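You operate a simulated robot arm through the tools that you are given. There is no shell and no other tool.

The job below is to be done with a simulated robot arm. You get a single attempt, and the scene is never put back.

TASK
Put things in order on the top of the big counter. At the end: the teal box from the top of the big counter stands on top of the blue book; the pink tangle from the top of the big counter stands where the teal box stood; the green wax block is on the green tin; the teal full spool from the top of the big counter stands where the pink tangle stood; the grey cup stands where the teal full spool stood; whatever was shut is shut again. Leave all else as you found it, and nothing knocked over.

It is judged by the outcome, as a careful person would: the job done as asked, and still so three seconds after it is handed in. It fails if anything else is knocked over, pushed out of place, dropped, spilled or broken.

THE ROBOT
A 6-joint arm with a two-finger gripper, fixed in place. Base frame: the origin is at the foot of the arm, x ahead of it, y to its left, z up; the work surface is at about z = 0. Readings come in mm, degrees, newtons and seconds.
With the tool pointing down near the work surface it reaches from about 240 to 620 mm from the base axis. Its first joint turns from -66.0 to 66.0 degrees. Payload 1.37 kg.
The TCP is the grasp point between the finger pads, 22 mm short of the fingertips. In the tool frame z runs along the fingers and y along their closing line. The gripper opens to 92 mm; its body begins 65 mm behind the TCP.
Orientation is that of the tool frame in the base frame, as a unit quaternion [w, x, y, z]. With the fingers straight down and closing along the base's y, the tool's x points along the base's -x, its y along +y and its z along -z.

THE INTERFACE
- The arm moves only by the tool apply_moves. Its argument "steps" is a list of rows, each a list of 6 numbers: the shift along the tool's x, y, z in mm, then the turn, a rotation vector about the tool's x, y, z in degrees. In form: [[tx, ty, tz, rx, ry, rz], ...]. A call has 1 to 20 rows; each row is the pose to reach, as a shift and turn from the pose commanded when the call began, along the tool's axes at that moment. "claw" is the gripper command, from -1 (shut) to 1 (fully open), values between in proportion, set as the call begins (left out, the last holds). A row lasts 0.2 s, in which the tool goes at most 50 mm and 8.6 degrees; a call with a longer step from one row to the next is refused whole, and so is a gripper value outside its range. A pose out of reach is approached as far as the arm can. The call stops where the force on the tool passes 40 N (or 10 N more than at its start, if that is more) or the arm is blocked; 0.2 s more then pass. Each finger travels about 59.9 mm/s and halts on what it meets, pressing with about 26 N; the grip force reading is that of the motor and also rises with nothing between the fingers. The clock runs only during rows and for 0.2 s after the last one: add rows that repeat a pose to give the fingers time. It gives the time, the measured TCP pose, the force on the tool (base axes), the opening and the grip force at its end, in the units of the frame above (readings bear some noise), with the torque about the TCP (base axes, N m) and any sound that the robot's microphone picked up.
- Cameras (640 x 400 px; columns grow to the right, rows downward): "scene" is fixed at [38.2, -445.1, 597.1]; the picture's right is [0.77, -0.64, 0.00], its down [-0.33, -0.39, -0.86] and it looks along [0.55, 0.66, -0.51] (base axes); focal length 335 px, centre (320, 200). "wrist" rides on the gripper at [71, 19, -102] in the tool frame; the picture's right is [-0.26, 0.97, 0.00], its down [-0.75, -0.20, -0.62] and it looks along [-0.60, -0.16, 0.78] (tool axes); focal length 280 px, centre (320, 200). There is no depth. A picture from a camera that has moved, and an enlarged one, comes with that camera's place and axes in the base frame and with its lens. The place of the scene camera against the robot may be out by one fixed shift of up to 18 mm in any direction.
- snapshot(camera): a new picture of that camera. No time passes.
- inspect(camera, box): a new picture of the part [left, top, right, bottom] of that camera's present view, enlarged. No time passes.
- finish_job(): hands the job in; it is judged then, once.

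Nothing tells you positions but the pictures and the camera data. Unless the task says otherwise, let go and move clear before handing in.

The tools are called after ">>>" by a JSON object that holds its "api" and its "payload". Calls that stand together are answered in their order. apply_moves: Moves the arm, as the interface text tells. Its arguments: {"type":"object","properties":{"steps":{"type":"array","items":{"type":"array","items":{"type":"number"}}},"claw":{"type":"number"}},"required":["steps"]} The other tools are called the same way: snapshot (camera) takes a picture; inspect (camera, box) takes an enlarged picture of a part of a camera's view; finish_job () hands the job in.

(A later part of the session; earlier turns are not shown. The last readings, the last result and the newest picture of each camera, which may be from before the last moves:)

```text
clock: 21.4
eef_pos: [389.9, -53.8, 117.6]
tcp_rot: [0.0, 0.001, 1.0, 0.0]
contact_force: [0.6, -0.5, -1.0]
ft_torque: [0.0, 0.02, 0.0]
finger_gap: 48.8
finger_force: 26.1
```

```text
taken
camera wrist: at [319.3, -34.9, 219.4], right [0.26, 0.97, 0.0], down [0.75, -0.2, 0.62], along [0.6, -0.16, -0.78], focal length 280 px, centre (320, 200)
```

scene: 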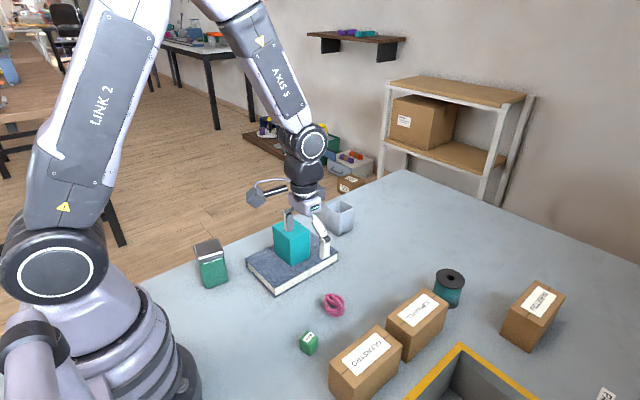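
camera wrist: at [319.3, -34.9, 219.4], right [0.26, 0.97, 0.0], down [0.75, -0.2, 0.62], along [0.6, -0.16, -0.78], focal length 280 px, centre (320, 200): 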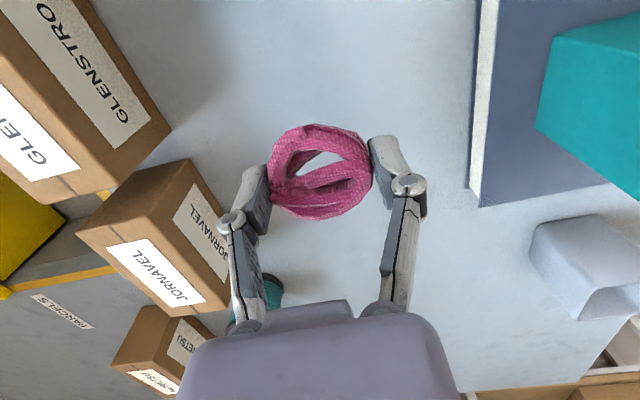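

Tangle held. Moving to the teal box's old place at (550,-34).

>>> {"api": "apply_moves", "payload": {"steps": [[-30, 4, 0, 0, 0, 0], [-70, 9, 0, 0, 0, 0], [-110, 14, 0, 0, 0, 0], [-145, 18, 0, 0, 0, 0], [-160.5, 20, 0, 0, 0, 0], [-160.5, 20, 0, 0, 0, 0]]}}

>>> {"api": "apply_moves", "payload": {"steps": [[0, 0, 25, 0, 0, 0], [0, 0, 50, 0, 0, 0], [0, 0, 75, 0, 0, 0], [0, 0, 82, 0, 0, 0], [0, 0, 82, 0, 0, 0]]}}

>>> {"api": "snapshot", "payload": {"camera": "wrist"}}

```text
clock: 22.8
eef_pos: [552.2, -32.8, 117.2]
tcp_rot: [0.001, 0.001, 1.0, 0.0]
contact_force: [-0.3, -0.2, -0.5]
ft_torque: [0.01, 0.02, 0.05]
finger_gap: 48.8
finger_force: 26.9
```

```text
clock: 24.0
eef_pos: [550.1, -34.6, 34.8]
tcp_rot: [0.0, 0.0, 1.0, 0.0]
contact_force: [0.2, 0.0, -0.5]
ft_torque: [-0.03, 0.01, 0.02]
finger_gap: 48.8
finger_force: 26.2
```

```text
taken
camera wrist: at [479.6, -14.8, 136.4], right [0.26, 0.97, 0.0], down [0.75, -0.2, 0.63], along [0.6, -0.16, -0.78], focal length 280 px, centre (320, 200)
```

wrist: 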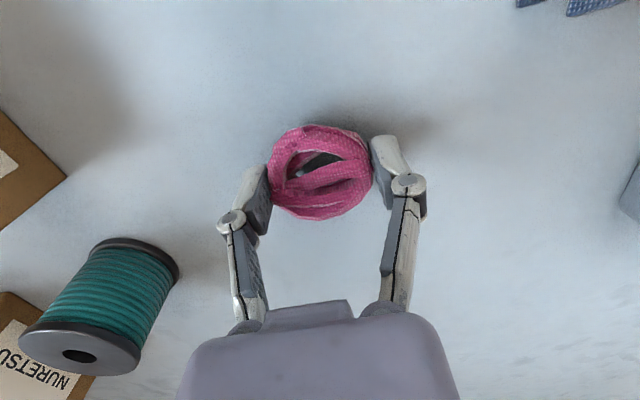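

>>> {"api": "apply_moves", "payload": {"steps": [[0, 0, 2, 0, 0, 0], [0, 0, 3, 0, 0, 0], [0, 0, 3, 0, 0, 0]]}}

```text
clock: 24.8
eef_pos: [550.4, -34.6, 31.7]
tcp_rot: [0.0, -0.001, 1.0, 0.001]
contact_force: [-0.2, -0.5, -0.5]
ft_torque: [-0.03, -0.02, -0.03]
finger_gap: 48.8
finger_force: 25.9
```

>>> {"api": "apply_moves", "payload": {"steps": [[0, 0, 1, 0, 0, 0], [0, 0, 1, 0, 0, 0]]}}

```text
clock: 25.4
eef_pos: [550.6, -35.6, 30.2]
tcp_rot: [0.0, 0.0, 1.0, 0.0]
contact_force: [-3.3, -0.5, 7.4]
ft_torque: [0.07, 0.09, 0.0]
finger_gap: 48.8
finger_force: 26.2
```

It touches the counter. Releasing.

>>> {"api": "apply_moves", "payload": {"steps": [[0, 0, -0.5, 0, 0, 0], [0, 0, -0.5, 0, 0, 0], [0, 0, -0.5, 0, 0, 0]], "claw": 0.7}}

>>> {"api": "snapshot", "payload": {"camera": "wrist"}}

```text
clock: 26.2
eef_pos: [550.0, -34.1, 31.1]
tcp_rot: [0.0, -0.001, 1.0, 0.0]
contact_force: [-0.3, -0.4, 0.0]
ft_torque: [0.03, -0.01, -0.02]
finger_gap: 78.3
finger_force: 0.1
```

```text
taken
camera wrist: at [479.8, -15.4, 132.8], right [0.26, 0.97, 0.0], down [0.75, -0.2, 0.63], along [0.6, -0.16, -0.78], focal length 280 px, centre (320, 200)
```

wrist: 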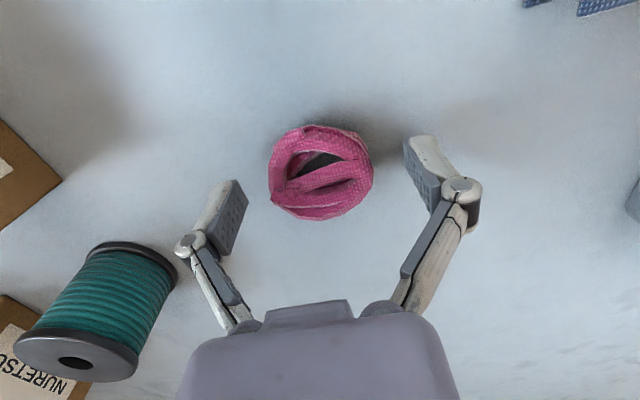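

Tangle placed. Rising, then turning toward the spool at altitude to test the reach.

>>> {"api": "apply_moves", "payload": {"steps": [[0, 0, -20, 0, 0, 0], [0, 0, -60, 0, 0, 0], [0, 0, -105, 0, 0, 0], [0, 0, -150, 0, 0, 0], [0, 0, -150, 0, 0, 0]], "claw": 1}}

>>> {"api": "snapshot", "payload": {"camera": "wrist"}}

>>> {"api": "snapshot", "payload": {"camera": "scene"}}

```text
clock: 27.4
eef_pos: [550.3, -34.4, 180.0]
tcp_rot: [0.0, 0.0, 1.0, 0.001]
contact_force: [-0.1, 0.3, -0.2]
ft_torque: [0.01, -0.02, -0.01]
finger_gap: 92.0
finger_force: 0.0
```

```text
taken
camera wrist: at [480.7, -15.7, 281.5], right [0.26, 0.97, 0.0], down [0.75, -0.2, 0.62], along [0.6, -0.16, -0.78], focal length 280 px, centre (320, 200)
```

wrist: 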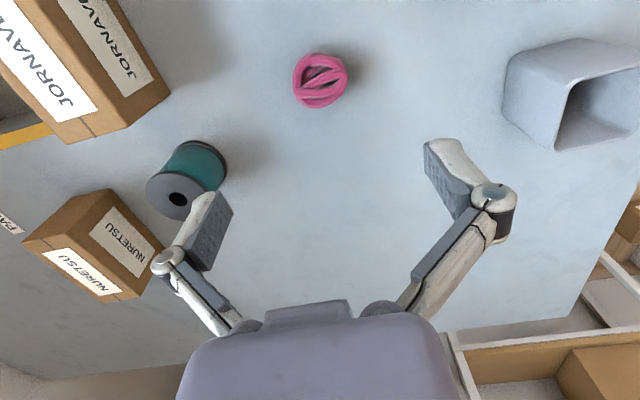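

```text
taken
```

scene: 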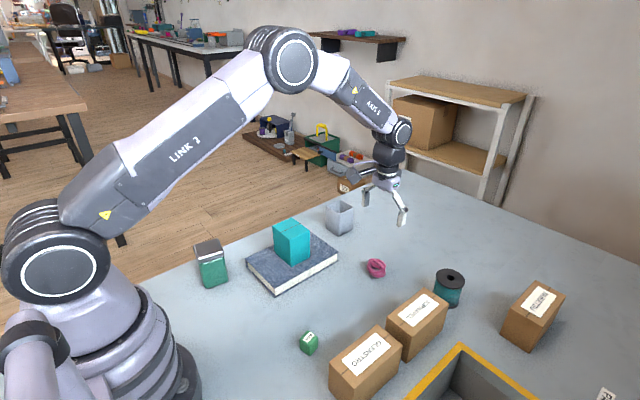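

>>> {"api": "inspect", "payload": {"camera": "wrist", "box": [130, 120, 250, 230]}}

>>> {"api": "inspect", "payload": {"camera": "wrist", "box": [490, 20, 640, 160]}}

>>> {"api": "inspect", "payload": {"camera": "wrist", "box": [0, 0, 180, 310]}}

>>> {"api": "inspect", "payload": {"camera": "scene", "box": [400, 240, 500, 320]}}

```text
3.64 times, centred on (190, 175) of wrist
camera zoom: at [480.7, -15.7, 281.5], right [0.26, 0.97, 0.0], down [0.75, -0.2, 0.62], along [0.6, -0.16, -0.78], focal length 1020 px, centre (793, 291)
```

zoom: 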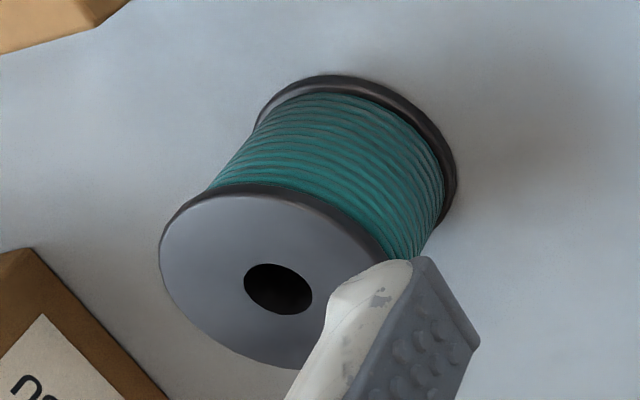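

```text
2.86 times, centred on (565, 90) of wrist
camera zoom: at [480.7, -15.7, 281.5], right [0.26, 0.97, 0.0], down [0.75, -0.2, 0.62], along [0.6, -0.16, -0.78], focal length 801 px, centre (-380, 514)
```

zoom: 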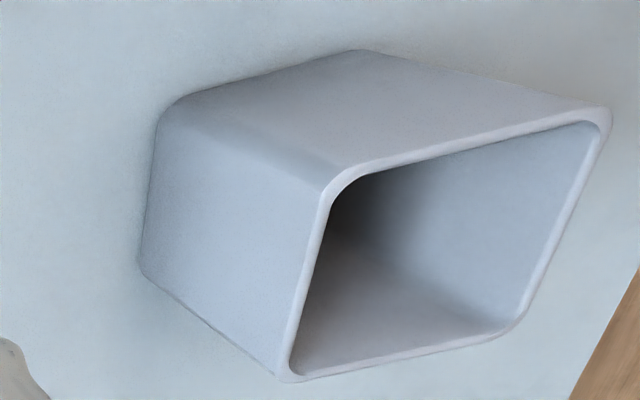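

```text
1.29 times, centred on (90, 155) of wrist
camera zoom: at [480.7, -15.7, 281.5], right [0.26, 0.97, 0.0], down [0.75, -0.2, 0.62], along [0.6, -0.16, -0.78], focal length 362 px, centre (617, 258)
```

zoom: 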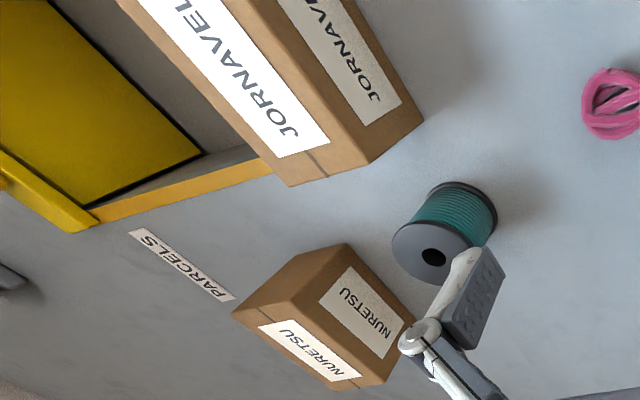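

```text
5.00 times, centred on (450, 280) of scene
camera zoom: at [38.2, -445.1, 597.1], right [0.77, -0.64, 0.0], down [-0.33, -0.39, -0.86], along [0.55, 0.66, -0.51], focal length 1673 px, centre (-330, -200)
```

zoom: 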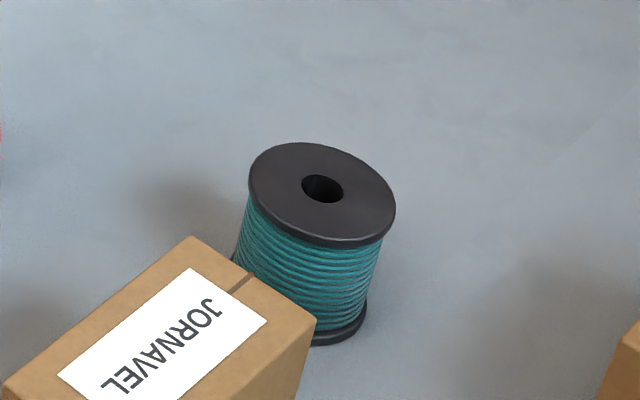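

Triangulated the spool at about (608,-192), 68 mm tall, ⌀61 mm; the cup at about (609,164.5), ~59 mm square, ~80 tall, axis-aligned. I'll go above the spool at altitude to test the reach.

>>> {"api": "apply_moves", "payload": {"steps": [[-10, -30, 0, 0, 0, 4], [-22, -62, 0, 0, 0, 8], [-34, -95, 5, 0, 0, 12], [-46, -128, 10, 0, 0, 15], [-55, -150, 18, 0, 0, 17], [-58, -157.5, 25, 0, 0, 17.5], [-58, -157.5, 25, 0, 0, 17.5], [-58, -157.5, 25, 0, 0, 17.5]]}}

>>> {"api": "snapshot", "payload": {"camera": "wrist"}}

>>> {"api": "snapshot", "payload": {"camera": "scene"}}

```text
clock: 29.2
eef_pos: [608.0, -191.8, 154.2]
tcp_rot: [0.0, 0.152, 0.988, 0.0]
contact_force: [0.5, -0.4, 0.5]
ft_torque: [-0.01, -0.05, 0.03]
finger_gap: 91.8
finger_force: 0.1
```

```text
taken
camera wrist: at [546.8, -152.1, 255.6], right [0.54, 0.84, 0.0], down [0.66, -0.42, 0.62], along [0.53, -0.34, -0.78], focal length 280 px, centre (320, 200)
```

wrist: 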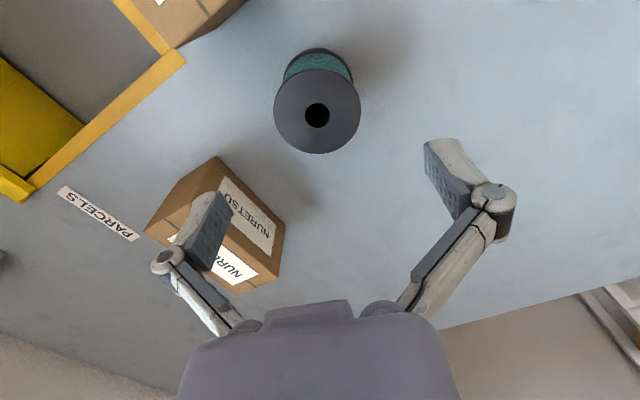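

```text
taken
```

scene: 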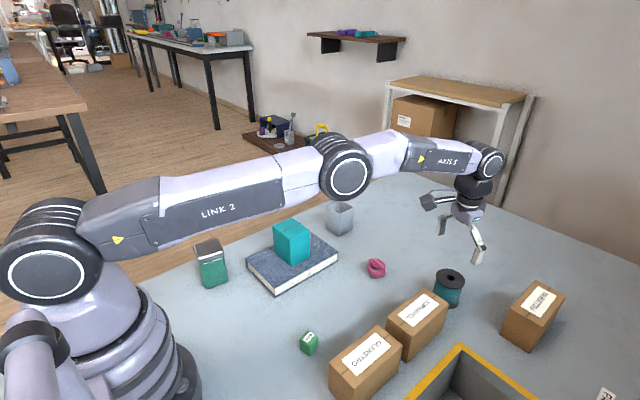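

The arm reaches straight down here. The spool is nearly centred (about 2 mm off); I'll correct and descend to grip its top flange at about z=54.

>>> {"api": "apply_moves", "payload": {"steps": [[-1.5, -2, 22, 0, 0, 0], [-1.5, -2, 44, 0, 0, 0], [-1.5, -2, 44, 0, 0, 0]]}}

>>> {"api": "snapshot", "payload": {"camera": "wrist"}}

>>> {"api": "inspect", "payload": {"camera": "scene", "box": [380, 160, 540, 320]}}

```text
clock: 30.0
eef_pos: [609.9, -194.0, 111.0]
tcp_rot: [0.0, 0.151, 0.988, 0.0]
contact_force: [-0.4, -0.1, 1.0]
ft_torque: [-0.02, 0.01, 0.03]
finger_gap: 92.2
finger_force: 0.0
```

```text
taken
camera wrist: at [547.2, -154.8, 213.3], right [0.54, 0.84, 0.0], down [0.66, -0.42, 0.63], along [0.53, -0.34, -0.78], focal length 280 px, centre (320, 200)
```

wrist: 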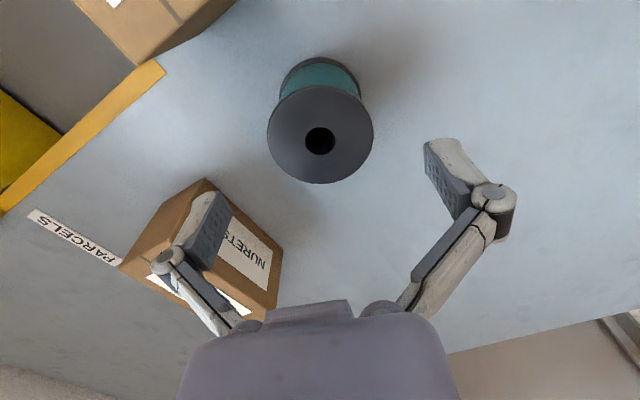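

```text
2.50 times, centred on (460, 240) of scene
camera zoom: at [38.2, -445.1, 597.1], right [0.77, -0.64, 0.0], down [-0.33, -0.39, -0.86], along [0.55, 0.66, -0.51], focal length 836 px, centre (-30, 100)
```

zoom: 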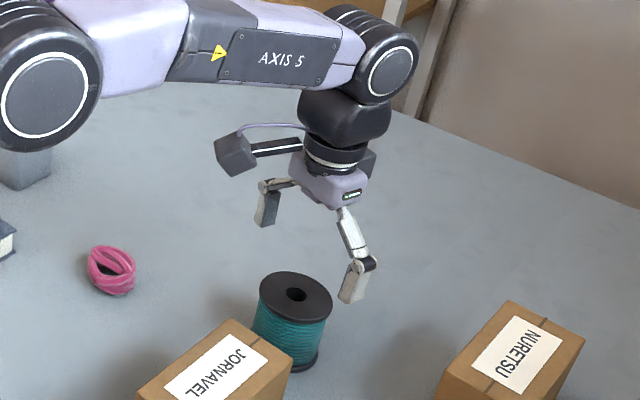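

Perfectly centred. Descending to z≈54.

>>> {"api": "apply_moves", "payload": {"steps": [[0, 0, 20, 0, 0, 0], [0, 0, 40, 0, 0, 0], [0, 0, 57, 0, 0, 0], [0, 0, 57, 0, 0, 0]]}}

>>> {"api": "snapshot", "payload": {"camera": "wrist"}}

>>> {"api": "inspect", "payload": {"camera": "scene", "box": [380, 180, 540, 340]}}

```text
clock: 31.0
eef_pos: [605.8, -193.9, 55.6]
tcp_rot: [0.001, 0.152, 0.988, 0.0]
contact_force: [-0.3, 0.0, -0.3]
ft_torque: [-0.03, -0.01, 0.04]
finger_gap: 91.8
finger_force: 0.1
out of reach, approached as far as the arm can: row 3, 4
```

```text
taken
camera wrist: at [544.3, -153.9, 156.6], right [0.54, 0.84, 0.0], down [0.66, -0.42, 0.62], along [0.53, -0.34, -0.78], focal length 280 px, centre (320, 200)
```

wrist: 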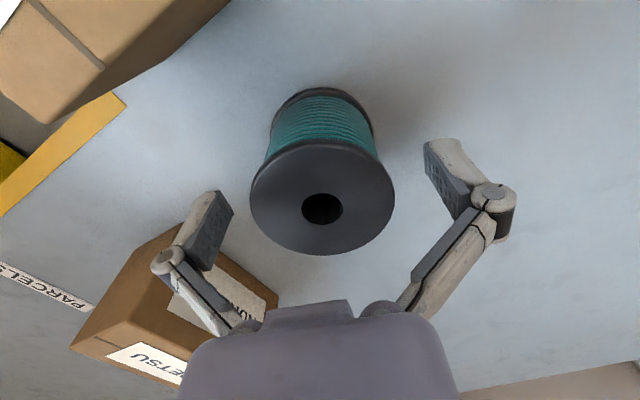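

```text
2.50 times, centred on (460, 260) of scene
camera zoom: at [38.2, -445.1, 597.1], right [0.77, -0.64, 0.0], down [-0.33, -0.39, -0.86], along [0.55, 0.66, -0.51], focal length 836 px, centre (-30, 50)
```

zoom: 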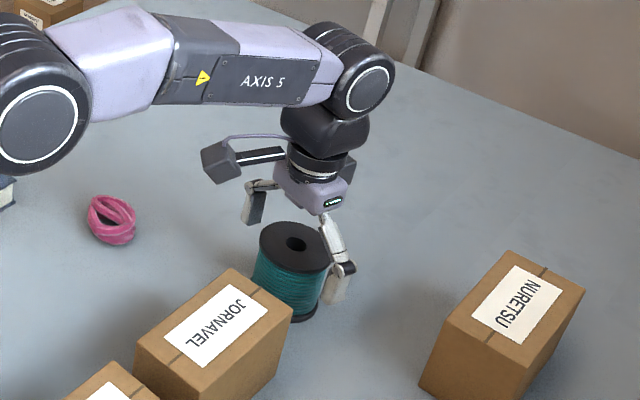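

Reach limit leaves the pads ~3 mm short radially, which is fine for a flange grip. Closing on the spool.

>>> {"api": "apply_moves", "payload": {"steps": [[0, 0, 0, 0, 0, 0], [0, 0, 0, 0, 0, 0], [0, 0, 0, 0, 0, 0], [0, 0, 0, 0, 0, 0]], "claw": 0.0}}

>>> {"api": "snapshot", "payload": {"camera": "wrist"}}

>>> {"api": "inspect", "payload": {"camera": "scene", "box": [380, 180, 540, 340]}}

```text
clock: 32.0
eef_pos: [606.8, -192.3, 56.2]
tcp_rot: [0.0, 0.152, 0.988, 0.001]
contact_force: [-1.7, 1.2, 5.4]
ft_torque: [0.06, 0.1, 0.04]
finger_gap: 59.4
finger_force: 25.7
```

```text
taken
camera wrist: at [544.4, -153.9, 157.3], right [0.54, 0.84, 0.0], down [0.66, -0.42, 0.63], along [0.53, -0.34, -0.78], focal length 280 px, centre (320, 200)
```

wrist: 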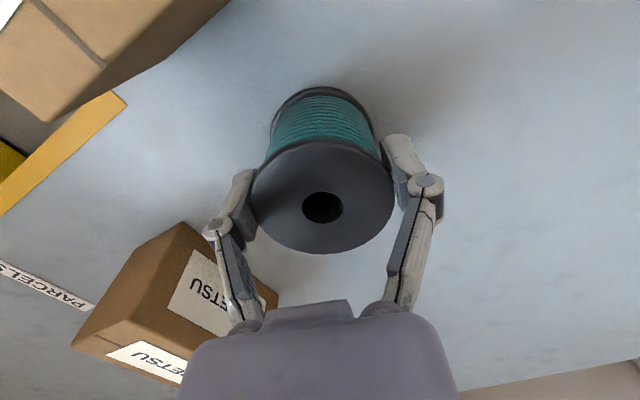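

```text
2.50 times, centred on (460, 260) of scene
camera zoom: at [38.2, -445.1, 597.1], right [0.77, -0.64, 0.0], down [-0.33, -0.39, -0.86], along [0.55, 0.66, -0.51], focal length 836 px, centre (-30, 50)
```

zoom: 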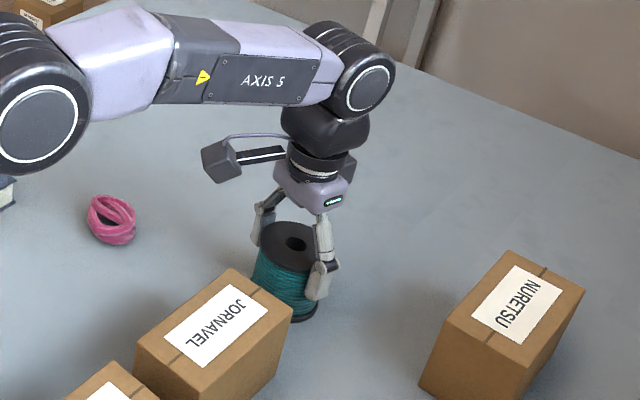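

Gripped on the flange (59.4 mm). Lifting straight up gently.

>>> {"api": "apply_moves", "payload": {"steps": [[0, 0, -4, 0, 0, 0], [0, 0, -10, 0, 0, 0], [1, 0, -25, 0, 0, 0], [3, 0, -50, 0, 0, 0], [3, 0, -75, 0, 0, 0], [3, 0, -75, 0, 0, 0]]}}

>>> {"api": "snapshot", "payload": {"camera": "wrist"}}

>>> {"api": "inspect", "payload": {"camera": "scene", "box": [380, 160, 540, 320]}}

```text
clock: 33.4
eef_pos: [603.3, -192.2, 127.3]
tcp_rot: [0.0, 0.152, 0.988, 0.0]
contact_force: [0.1, 0.4, -1.0]
ft_torque: [-0.02, -0.01, -0.01]
finger_gap: 59.2
finger_force: 25.8
```

```text
taken
camera wrist: at [541.9, -153.9, 230.5], right [0.54, 0.84, 0.0], down [0.66, -0.42, 0.62], along [0.53, -0.34, -0.78], focal length 280 px, centre (320, 200)
```

wrist: 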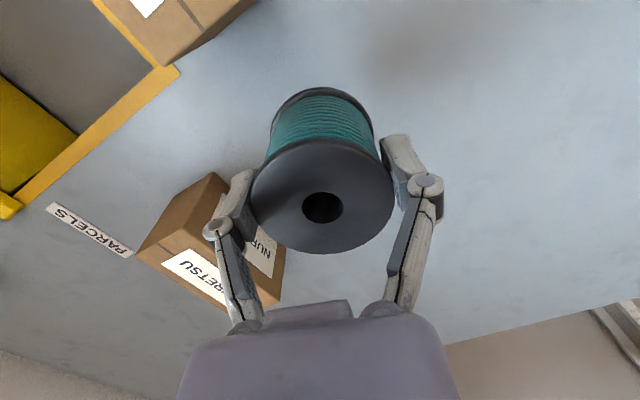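

```text
2.50 times, centred on (460, 240) of scene
camera zoom: at [38.2, -445.1, 597.1], right [0.77, -0.64, 0.0], down [-0.33, -0.39, -0.86], along [0.55, 0.66, -0.51], focal length 836 px, centre (-30, 100)
```

zoom: 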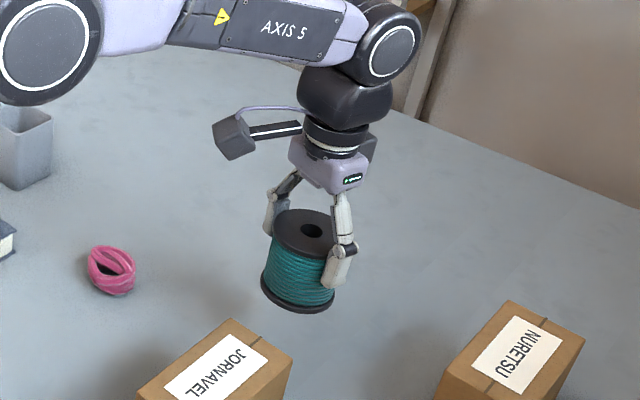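

Spool is held upright. Raising further, then carrying it above the cartons' height to the tangle's old place (390,-55).

>>> {"api": "apply_moves", "payload": {"steps": [[0, 0, -18, 0, 0, 0], [0, 0, -38, 0, 0, 0], [30, 8, -38, 0, 0, -2], [70, 19, -38, 0, 0, -5], [112, 30, -38, 0, 0, -8], [154, 42, -38, 0, 0, -11], [196, 53, -38, 0, 0, -14], [232, 63, -38, 0, 0, -16.5], [247.5, 67.1, -38, 0, 0, -17.5], [247.5, 67.1, -38, 0, 0, -17.5]]}}

>>> {"api": "snapshot", "payload": {"camera": "wrist"}}

>>> {"api": "snapshot", "payload": {"camera": "scene"}}

```text
clock: 35.6
eef_pos: [386.1, -54.8, 168.3]
tcp_rot: [-0.001, 0.0, 1.0, 0.001]
contact_force: [0.2, -0.2, -0.9]
ft_torque: [-0.02, -0.02, 0.02]
finger_gap: 59.3
finger_force: 26.0
```

```text
taken
camera wrist: at [316.0, -35.2, 269.4], right [0.26, 0.97, 0.0], down [0.75, -0.2, 0.63], along [0.6, -0.16, -0.78], focal length 280 px, centre (320, 200)
```

wrist: 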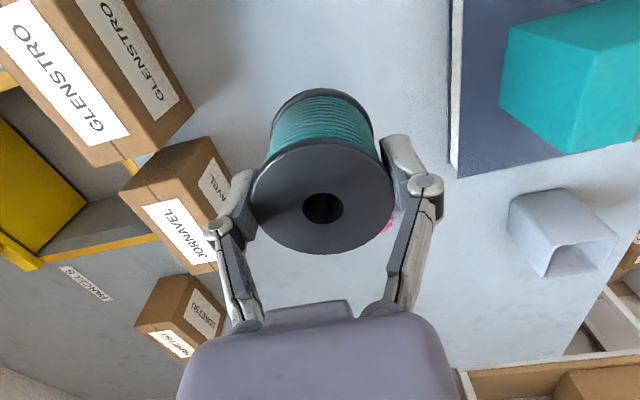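

```text
taken
```

scene: 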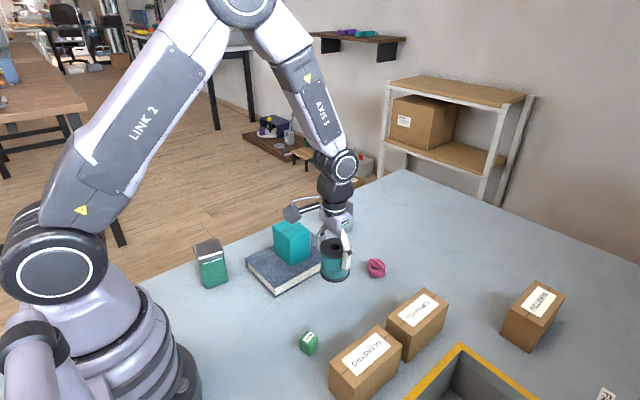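

Nearly above the spot. Lowering in stages with a small x correction.

>>> {"api": "apply_moves", "payload": {"steps": [[-1, -0.5, 30, 0, 0, 0], [-1.5, -0.5, 60, 0, 0, 0], [-1.5, -0.5, 90, 0, 0, 0], [-1.5, -0.5, 105, 0, 0, 0], [-1.5, -0.5, 105, 0, 0, 0]]}}

>>> {"api": "apply_moves", "payload": {"steps": [[0, 0, 2, 0, 0, 0], [0, 0, 4, 0, 0, 0], [0, 0, 4, 0, 0, 0]]}}

```text
clock: 36.8
eef_pos: [390.0, -54.2, 60.8]
tcp_rot: [0.0, 0.0, 1.0, 0.0]
contact_force: [0.5, -0.6, -0.8]
ft_torque: [0.0, 0.02, -0.02]
finger_gap: 59.2
finger_force: 26.0
```

```text
clock: 37.6
eef_pos: [390.4, -54.7, 58.6]
tcp_rot: [-0.001, 0.0, 1.0, 0.0]
contact_force: [0.2, -0.4, -1.5]
ft_torque: [-0.01, 0.01, -0.04]
finger_gap: 59.2
finger_force: 25.7
```

>>> {"api": "apply_moves", "payload": {"steps": [[0, 0, 1, 0, 0, 0], [0, 0, 2, 0, 0, 0], [0, 0, 2, 0, 0, 0]]}}

>>> {"api": "snapshot", "payload": {"camera": "wrist"}}

>>> {"api": "inspect", "payload": {"camera": "scene", "box": [270, 210, 420, 330]}}

```text
clock: 38.4
eef_pos: [389.0, -54.3, 56.3]
tcp_rot: [0.0, 0.0, 1.0, 0.001]
contact_force: [-0.2, 0.8, -0.7]
ft_torque: [0.0, 0.02, 0.0]
finger_gap: 59.4
finger_force: 26.3
```

```text
taken
camera wrist: at [318.2, -35.4, 158.3], right [0.26, 0.97, 0.0], down [0.75, -0.2, 0.63], along [0.6, -0.16, -0.78], focal length 280 px, centre (320, 200)
```

wrist: 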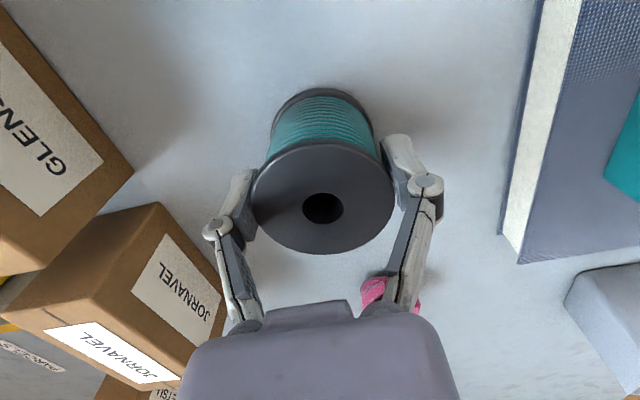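

```text
3.33 times, centred on (345, 270) of scene
camera zoom: at [38.2, -445.1, 597.1], right [0.77, -0.64, 0.0], down [-0.33, -0.39, -0.86], along [0.55, 0.66, -0.51], focal length 1115 px, centre (237, -33)
```

zoom: 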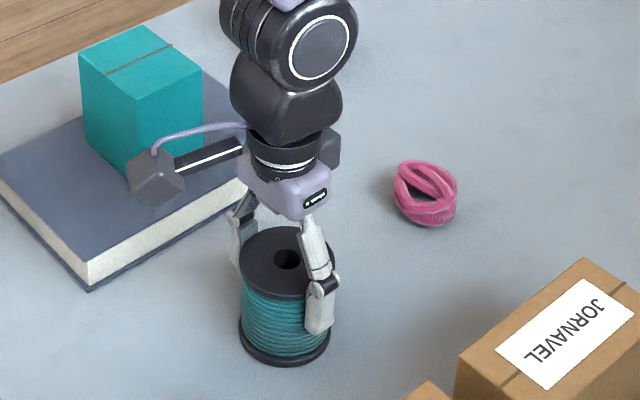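

>>> {"api": "apply_moves", "payload": {"steps": [[0, 0, 1, 0, 0, 0], [0, 0, 1, 0, 0, 0]]}}

```text
clock: 39.0
eef_pos: [388.7, -54.6, 56.0]
tcp_rot: [0.0, 0.0, 1.0, 0.0]
contact_force: [-1.7, 0.4, 1.1]
ft_torque: [0.03, -0.01, 0.0]
finger_gap: 59.4
finger_force: 26.6
```

Contact just begun. Releasing the spool.

>>> {"api": "apply_moves", "payload": {"steps": [[0, 0, 0, 0, 0, 0], [0, 0, 0, 0, 0, 0], [0, 0, 0, 0, 0, 0]], "claw": 1}}

>>> {"api": "snapshot", "payload": {"camera": "wrist"}}

```text
clock: 39.8
eef_pos: [389.4, -54.3, 56.2]
tcp_rot: [0.0, 0.0, 1.0, 0.001]
contact_force: [-0.7, 0.1, 0.2]
ft_torque: [0.01, -0.03, 0.02]
finger_gap: 92.0
finger_force: 0.0
```

```text
taken
camera wrist: at [318.2, -35.2, 157.5], right [0.26, 0.97, 0.0], down [0.75, -0.2, 0.62], along [0.6, -0.16, -0.78], focal length 280 px, centre (320, 200)
```

wrist: 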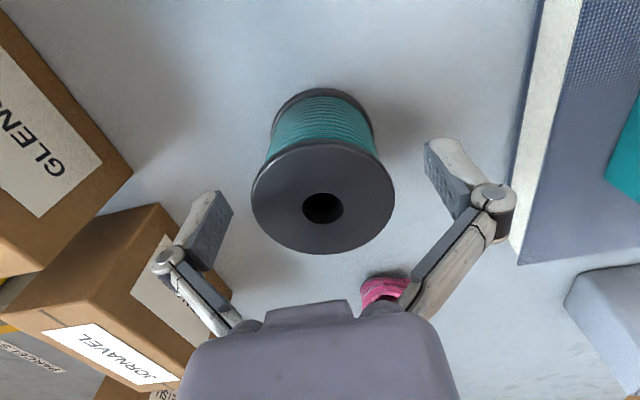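

Spool stands in place. Rising and travelling to above the cup (TCP aimed 4 mm short of its centre to help reach later).

>>> {"api": "apply_moves", "payload": {"steps": [[0, 0, -20, 0, 0, 0], [0, 0, -60, 0, 0, 0], [0, 0, -105, 0, 0, 0], [0, 0, -130, 0, 0, 0], [-30, 31, -130, 0, 0, 0], [-62, 63, -130, 0, 0, 0], [-94, 95, -130, 0, 0, 0], [-126, 128, -130, 0, 0, 0], [-158, 160, -130, 0, 0, 0], [-190, 193, -115, 0, 0, 0], [-210, 213, -105, 0, 0, 0], [-216, 219, -100, 0, 0, 0], [-216, 219, -100, 0, 0, 0]]}}

>>> {"api": "snapshot", "payload": {"camera": "wrist"}}

>>> {"api": "snapshot", "payload": {"camera": "scene"}}

```text
clock: 42.6
eef_pos: [605.7, 165.0, 156.6]
tcp_rot: [0.0, 0.001, 1.0, 0.0]
contact_force: [-0.5, -0.1, 0.5]
ft_torque: [0.0, -0.02, -0.01]
finger_gap: 92.0
finger_force: 0.0
```

```text
taken
camera wrist: at [534.8, 183.4, 258.7], right [0.26, 0.97, 0.0], down [0.75, -0.2, 0.62], along [0.6, -0.16, -0.78], focal length 280 px, centre (320, 200)
```

wrist: 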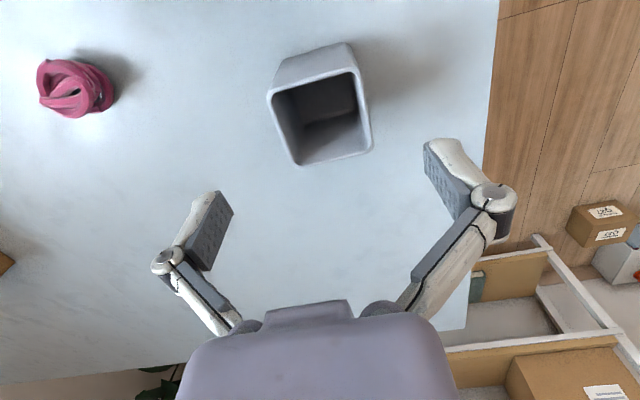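

```text
taken
```

scene: 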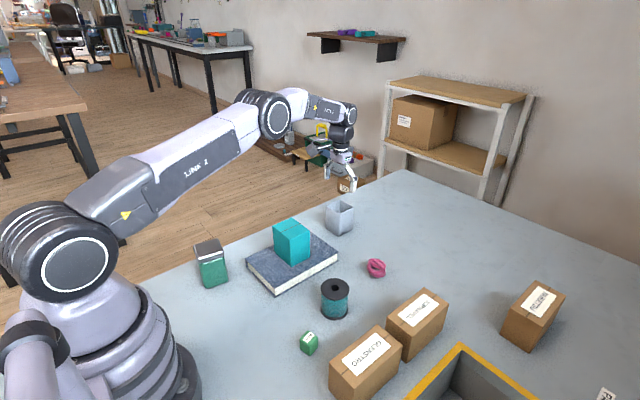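

>>> {"api": "inspect", "payload": {"camera": "wrist", "box": [240, 20, 400, 180]}}

>>> {"api": "inspect", "payload": {"camera": "scene", "box": [300, 180, 400, 250]}}

```text
2.50 times, centred on (320, 100) of wrist
camera zoom: at [534.8, 183.4, 258.7], right [0.26, 0.97, 0.0], down [0.75, -0.2, 0.62], along [0.6, -0.16, -0.78], focal length 701 px, centre (320, 450)
```

zoom: 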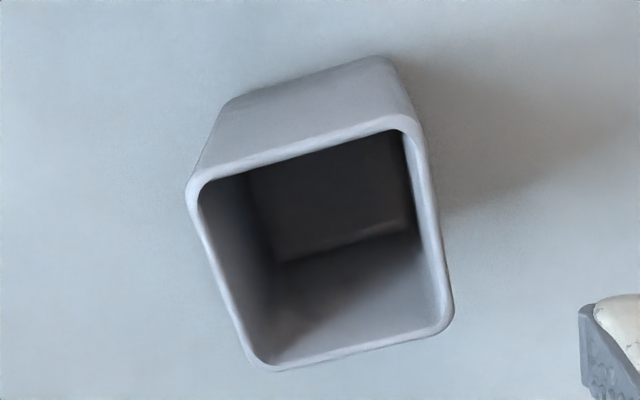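

```text
5.71 times, centred on (350, 215) of scene
camera zoom: at [38.2, -445.1, 597.1], right [0.77, -0.64, 0.0], down [-0.33, -0.39, -0.86], along [0.55, 0.66, -0.51], focal length 1912 px, centre (149, 114)
```

zoom: 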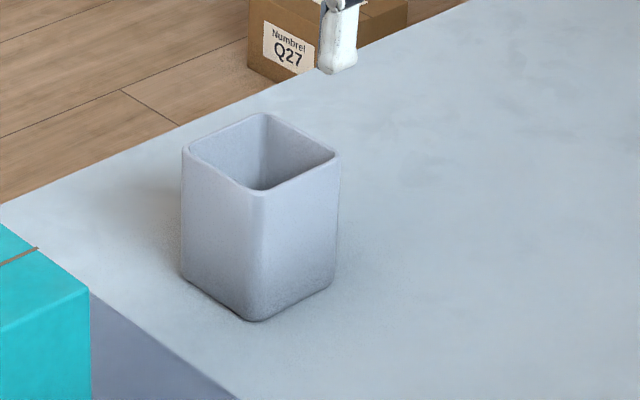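

The cup is empty, centred at about (610,165), axis-aligned. Descending around it in stages.

>>> {"api": "apply_moves", "payload": {"steps": [[0, 0.5, 25, 0, 0, 0], [0, 0.5, 47, 0, 0, 0], [0, 0.5, 47, 0, 0, 0]]}}

>>> {"api": "snapshot", "payload": {"camera": "wrist"}}

>>> {"api": "inspect", "payload": {"camera": "scene", "box": [280, 140, 420, 250]}}

```text
clock: 43.4
eef_pos: [603.5, 165.4, 107.6]
tcp_rot: [-0.001, 0.0, 1.0, 0.001]
contact_force: [0.6, 0.5, -0.1]
ft_torque: [0.01, -0.02, 0.02]
finger_gap: 92.0
finger_force: 0.0
```

```text
taken
camera wrist: at [533.5, 183.5, 210.7], right [0.26, 0.97, 0.0], down [0.75, -0.2, 0.63], along [0.6, -0.16, -0.78], focal length 280 px, centre (320, 200)
```

wrist: 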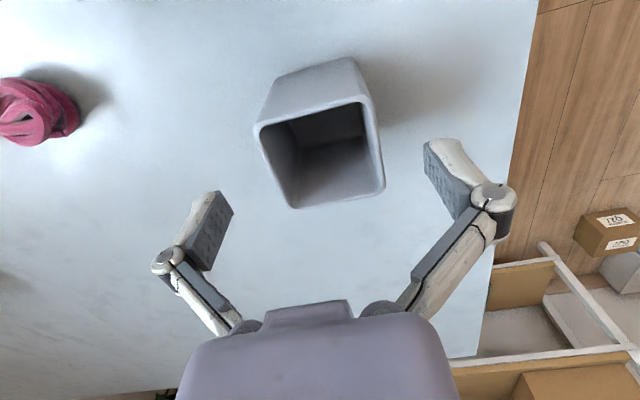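

```text
3.64 times, centred on (350, 195) of scene
camera zoom: at [38.2, -445.1, 597.1], right [0.77, -0.64, 0.0], down [-0.33, -0.39, -0.86], along [0.55, 0.66, -0.51], focal length 1217 px, centre (211, 218)
```

zoom: 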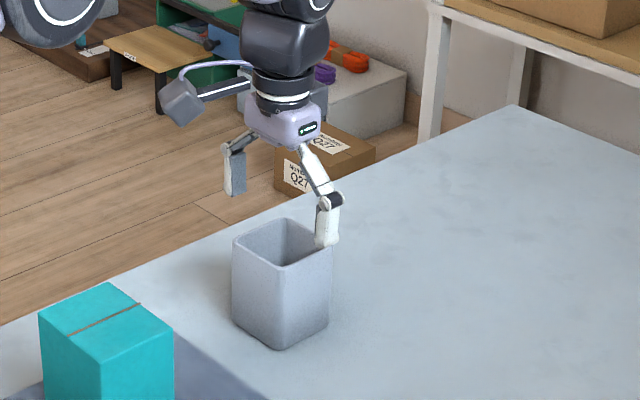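

>>> {"api": "apply_moves", "payload": {"steps": [[0, 1, 20, 0, 0, 0], [0, 1, 40, 0, 0, 0], [0, 1, 52, 0, 0, 0], [0, 1, 52, 0, 0, 0]]}}

>>> {"api": "snapshot", "payload": {"camera": "wrist"}}

```text
clock: 44.4
eef_pos: [604.9, 167.8, 57.9]
tcp_rot: [0.001, -0.001, 1.0, 0.0]
contact_force: [-0.1, 0.5, -0.9]
ft_torque: [0.03, -0.02, -0.02]
finger_gap: 91.9
finger_force: 0.0
```

```text
taken
camera wrist: at [534.2, 185.6, 159.7], right [0.26, 0.97, 0.0], down [0.75, -0.2, 0.63], along [0.6, -0.16, -0.78], focal length 280 px, centre (320, 200)
```

wrist: 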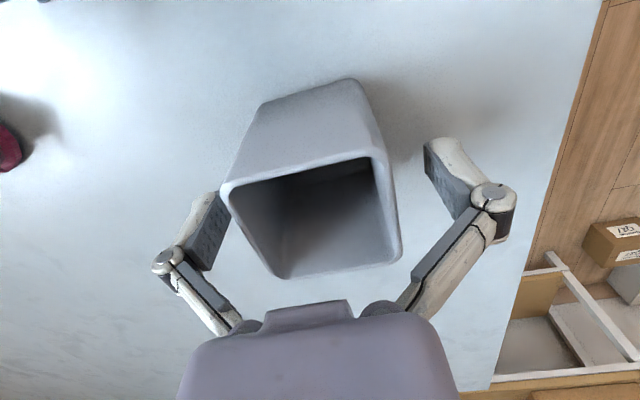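

Cup is between the pads. Centring by 1 mm and closing.

>>> {"api": "apply_moves", "payload": {"steps": [[0, -1, 0.5, 0, 0, 0], [0, -1, 0.5, 0, 0, 0], [0, -1, 0.5, 0, 0, 0], [0, -1, 0.5, 0, 0, 0]], "claw": 0.05}}

>>> {"api": "snapshot", "payload": {"camera": "wrist"}}

```text
clock: 45.4
eef_pos: [604.2, 165.3, 57.6]
tcp_rot: [0.0, 0.001, 1.0, 0.0]
contact_force: [-0.5, 0.4, 4.7]
ft_torque: [-0.06, 0.06, 0.01]
finger_gap: 61.1
finger_force: 26.1
```

```text
taken
camera wrist: at [534.3, 184.3, 159.9], right [0.26, 0.97, 0.0], down [0.75, -0.2, 0.63], along [0.6, -0.16, -0.78], focal length 280 px, centre (320, 200)
```

wrist: 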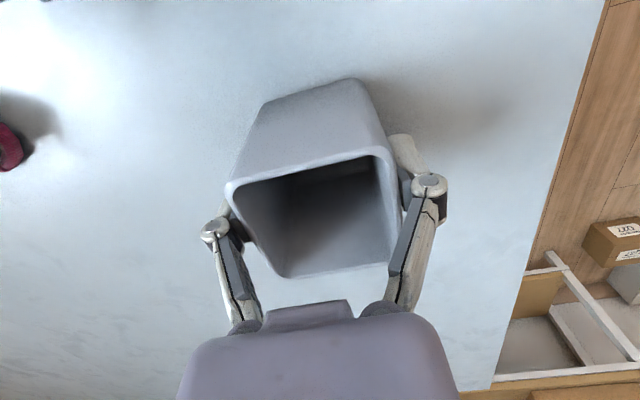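

Gripped at 61 mm. Lifting the cup.

>>> {"api": "apply_moves", "payload": {"steps": [[0, 0, -5, 0, 0, 0], [0, 0, -20, 0, 0, 0], [0, 0, -50, 0, 0, 0], [0, 0, -85, 0, 0, 0], [0, 0, -105, 0, 0, 0], [0, 0, -105, 0, 0, 0]]}}

>>> {"api": "snapshot", "payload": {"camera": "wrist"}}

>>> {"api": "inspect", "payload": {"camera": "scene", "box": [280, 110, 420, 250]}}

```text
clock: 46.8
eef_pos: [603.0, 165.5, 163.4]
tcp_rot: [-0.001, 0.0, 1.0, 0.0]
contact_force: [0.5, 0.7, -0.9]
ft_torque: [-0.01, 0.0, -0.02]
finger_gap: 61.3
finger_force: 25.9
```

```text
taken
camera wrist: at [532.9, 183.7, 263.7], right [0.26, 0.97, 0.0], down [0.75, -0.2, 0.62], along [0.6, -0.16, -0.78], focal length 280 px, centre (320, 200)
```

wrist: 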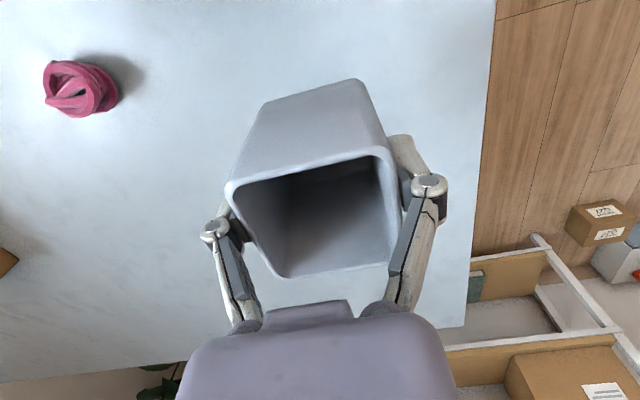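

```text
2.86 times, centred on (350, 180) of scene
camera zoom: at [38.2, -445.1, 597.1], right [0.77, -0.64, 0.0], down [-0.33, -0.39, -0.86], along [0.55, 0.66, -0.51], focal length 956 px, centre (234, 257)
```

zoom: 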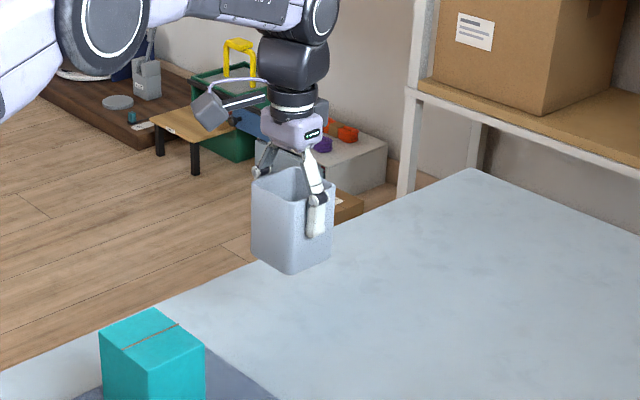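

Cup held. Carrying it across to the spool's old place.

>>> {"api": "apply_moves", "payload": {"steps": [[0, -20, 0, 0, 0, 0], [0, -55, 0, 0, 0, 0], [0, -95, 0, 0, 0, 0], [0, -135, 0, 0, 0, 0], [0, -175, 0, 0, 0, 0], [0, -215, 0, 0, 0, 0], [0, -255, 0, 0, 0, 0], [0, -295, 0, 0, 0, 0], [0, -330, 0, 0, 0, 0], [-0.5, -352, 0, 0, 0, 0], [-0.5, -358, 0, 0, 0, 0], [-0.5, -358, 0, 0, 0, 0]]}}

>>> {"api": "snapshot", "payload": {"camera": "wrist"}}

>>> {"api": "snapshot", "payload": {"camera": "scene"}}

```text
clock: 49.4
eef_pos: [605.0, -192.2, 161.9]
tcp_rot: [0.001, 0.001, 1.0, 0.0]
contact_force: [0.6, 0.4, -0.9]
ft_torque: [0.0, 0.0, 0.0]
finger_gap: 61.1
finger_force: 26.3
```

```text
taken
camera wrist: at [534.7, -173.3, 263.4], right [0.26, 0.97, 0.0], down [0.75, -0.2, 0.63], along [0.6, -0.16, -0.78], focal length 280 px, centre (320, 200)
```

wrist: 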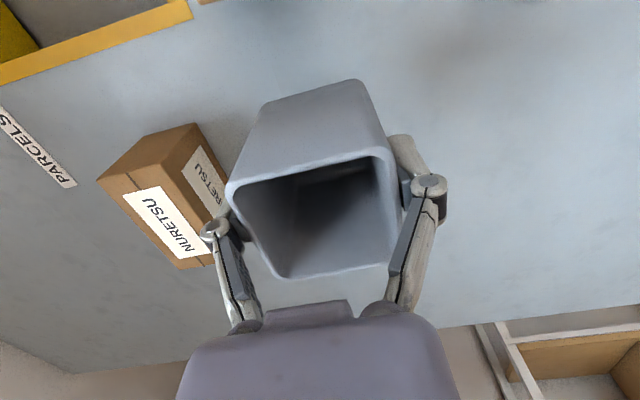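

```text
taken
```

scene: 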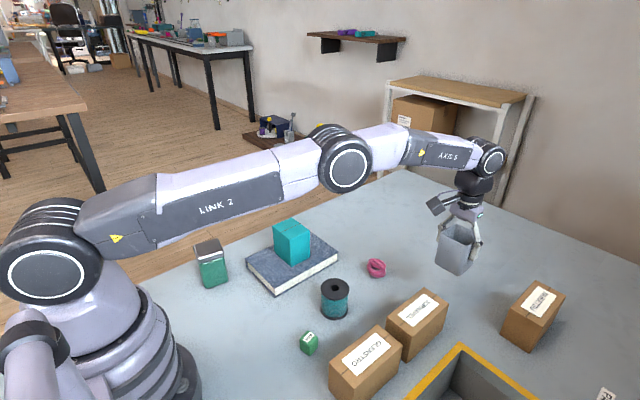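

Positioned. Lowering to just above the counter.

>>> {"api": "apply_moves", "payload": {"steps": [[0.5, -0.5, 25, 0, 0, 0], [0.5, -0.7, 50, 0, 0, 0], [0.5, -0.7, 75, 0, 0, 0], [0.5, -0.7, 98, 0, 0, 0], [0.5, -0.7, 98, 0, 0, 0]]}}

>>> {"api": "apply_moves", "payload": {"steps": [[0, 0, 2, 0, 0, 0], [0, 0, 4, 0, 0, 0], [0, 0, 4, 0, 0, 0]]}}

>>> {"api": "snapshot", "payload": {"camera": "wrist"}}

>>> {"api": "inspect", "payload": {"camera": "scene", "box": [380, 180, 540, 340]}}

```text
clock: 50.6
eef_pos: [605.0, -194.3, 62.3]
tcp_rot: [0.0, 0.0, 1.0, -0.001]
contact_force: [0.6, 0.0, -1.1]
ft_torque: [0.02, 0.0, 0.02]
finger_gap: 61.2
finger_force: 26.0
```

```text
clock: 51.4
eef_pos: [603.8, -192.3, 60.0]
tcp_rot: [0.0, -0.001, 1.0, 0.0]
contact_force: [0.2, -0.5, -0.8]
ft_torque: [0.0, 0.02, 0.01]
finger_gap: 61.0
finger_force: 26.0
```

```text
taken
camera wrist: at [534.1, -174.3, 161.4], right [0.26, 0.97, 0.0], down [0.75, -0.2, 0.63], along [0.6, -0.16, -0.78], focal length 280 px, centre (320, 200)
```

wrist: 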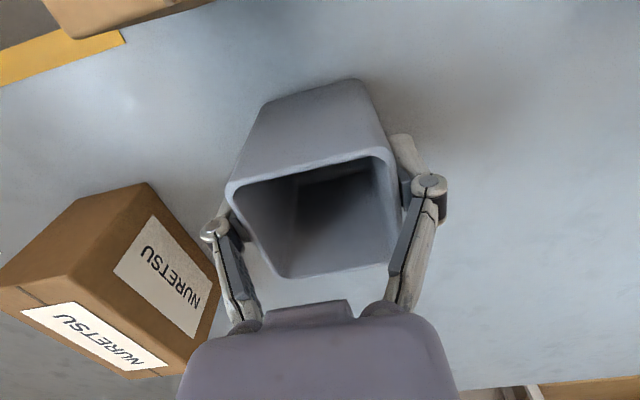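

```text
2.50 times, centred on (460, 260) of scene
camera zoom: at [38.2, -445.1, 597.1], right [0.77, -0.64, 0.0], down [-0.33, -0.39, -0.86], along [0.55, 0.66, -0.51], focal length 836 px, centre (-30, 50)
```

zoom: 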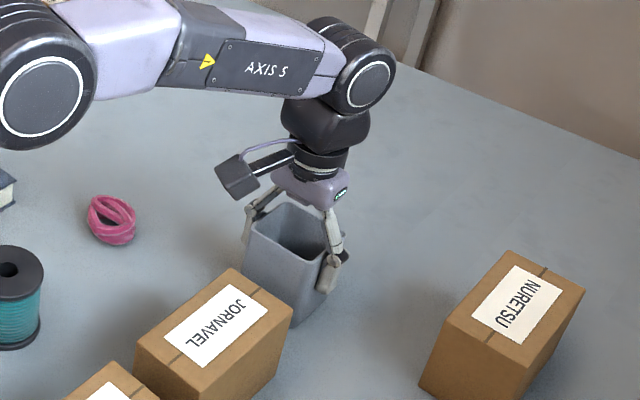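

>>> {"api": "apply_moves", "payload": {"steps": [[0, 0, 1, 0, 0, 0], [0, 0, 1.5, 0, 0, 0], [0, 0, 1.5, 0, 0, 0]]}}

```text
clock: 52.2
eef_pos: [606.1, -194.2, 58.6]
tcp_rot: [-0.001, 0.001, 1.0, 0.001]
contact_force: [0.0, -1.1, 0.8]
ft_torque: [-0.02, -0.05, -0.07]
finger_gap: 61.3
finger_force: 26.5
```

>>> {"api": "apply_moves", "payload": {"steps": [[0, 0, 0.8, 0, 0, 0], [0, 0, 0.8, 0, 0, 0]]}}

```text
clock: 52.8
eef_pos: [605.0, -193.4, 58.7]
tcp_rot: [0.001, 0.0, 1.0, 0.001]
contact_force: [-1.9, 0.1, 7.4]
ft_torque: [0.04, 0.12, 0.02]
finger_gap: 61.3
finger_force: 25.7
```

The cup is on the counter. Releasing and checking.

>>> {"api": "apply_moves", "payload": {"steps": [[0, 0, -0.4, 0, 0, 0], [0, 0, -0.4, 0, 0, 0], [0, 0, -0.4, 0, 0, 0]], "claw": 1}}

>>> {"api": "snapshot", "payload": {"camera": "wrist"}}

```text
clock: 53.6
eef_pos: [604.5, -193.9, 57.1]
tcp_rot: [0.0, 0.0, 1.0, 0.0]
contact_force: [-0.8, 0.5, -0.7]
ft_torque: [-0.02, -0.01, 0.01]
finger_gap: 91.9
finger_force: 0.1
```

```text
taken
camera wrist: at [534.5, -174.6, 159.6], right [0.26, 0.97, 0.0], down [0.75, -0.2, 0.62], along [0.6, -0.16, -0.78], focal length 280 px, centre (320, 200)
```

wrist: 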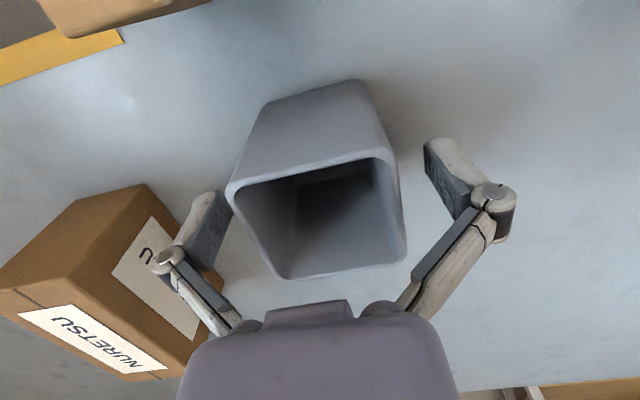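

Cup stands on the spool's old place. Rising and moving to the green wax block near (291,-95).

>>> {"api": "apply_moves", "payload": {"steps": [[0, 0, -20, 0, 0, 0], [0, 0, -60, 0, 0, 0], [0, 0, -105, 0, 0, 0], [0, 0, -140, 0, 0, 0], [30, 9, -140, 0, 0, -1], [70, 22, -140, 0, 0, -3], [112, 35, -140, 0, 0, -4.5], [154, 48, -140, 0, 0, -6], [196, 61, -140, 0, 0, -7.5], [238, 75, -140, 0, 0, -9], [280, 88, -130, 0, 0, -10.5], [305, 95, -115, 0, 0, -12], [314, 98.5, -95, 0, 0, -12], [314, 98.5, -95, 0, 0, -12]]}}

>>> {"api": "snapshot", "payload": {"camera": "wrist"}}

>>> {"api": "snapshot", "payload": {"camera": "scene"}}

```text
clock: 56.6
eef_pos: [291.1, -93.8, 151.0]
tcp_rot: [0.001, -0.105, 0.994, 0.001]
contact_force: [-0.6, -0.5, 0.9]
ft_torque: [0.02, 0.01, -0.01]
finger_gap: 91.8
finger_force: 0.1
```

```text
taken
camera wrist: at [217.4, -90.5, 252.9], right [0.06, 1.0, 0.0], down [0.78, -0.04, 0.63], along [0.62, -0.03, -0.78], focal length 280 px, centre (320, 200)
```

wrist: 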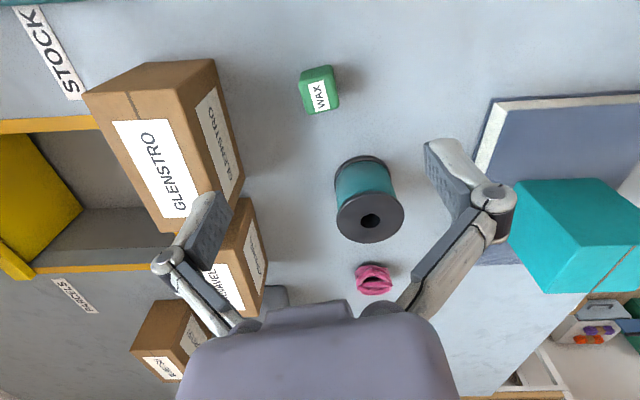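

```text
taken
```

scene: 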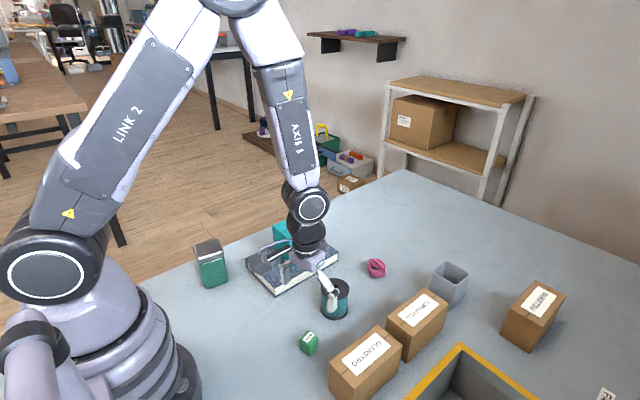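

>>> {"api": "inspect", "payload": {"camera": "wrist", "box": [280, 45, 360, 125]}}

>>> {"api": "inspect", "payload": {"camera": "scene", "box": [285, 315, 345, 365]}}

>>> {"api": "inspect", "payload": {"camera": "scene", "box": [180, 225, 250, 300]}}

```text
5.00 times, centred on (320, 85) of wrist
camera zoom: at [217.4, -90.5, 252.9], right [0.06, 1.0, 0.0], down [0.78, -0.04, 0.63], along [0.62, -0.03, -0.78], focal length 1402 px, centre (320, 775)
```

zoom: 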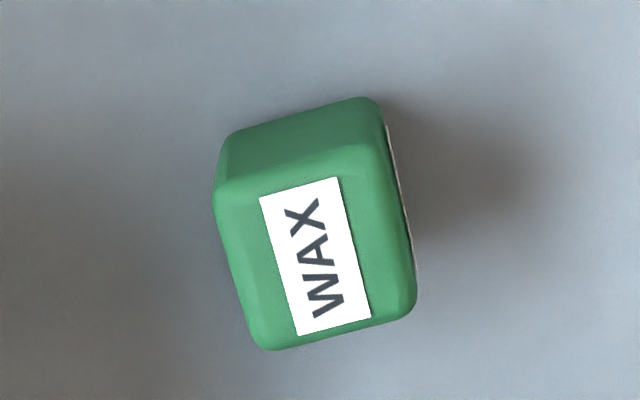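

```text
8.00 times, centred on (315, 340) of scene
camera zoom: at [38.2, -445.1, 597.1], right [0.77, -0.64, 0.0], down [-0.33, -0.39, -0.86], along [0.55, 0.66, -0.51], focal length 2677 px, centre (360, -920)
```

zoom: 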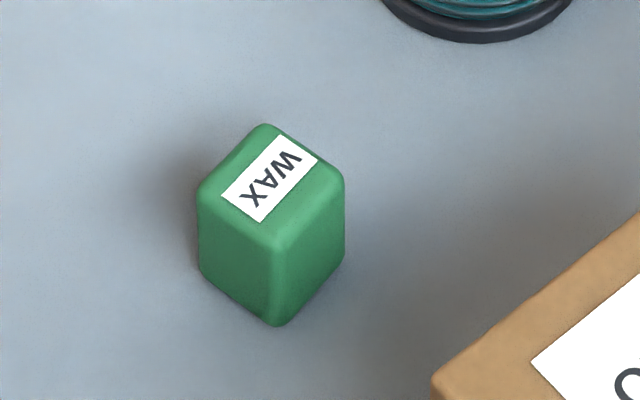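

```text
5.33 times, centred on (215, 262) of scene
camera zoom: at [38.2, -445.1, 597.1], right [0.77, -0.64, 0.0], down [-0.33, -0.39, -0.86], along [0.55, 0.66, -0.51], focal length 1784 px, centre (880, -133)
```

zoom: 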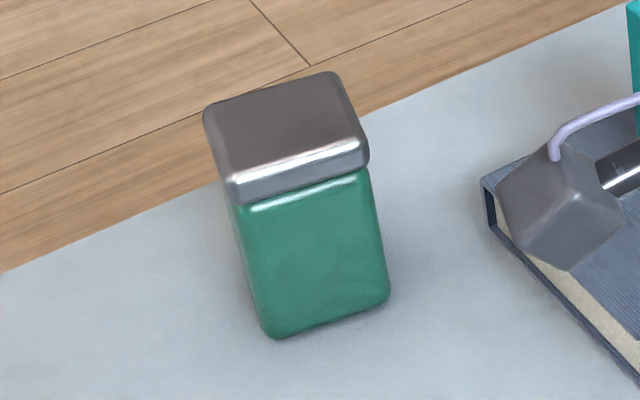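

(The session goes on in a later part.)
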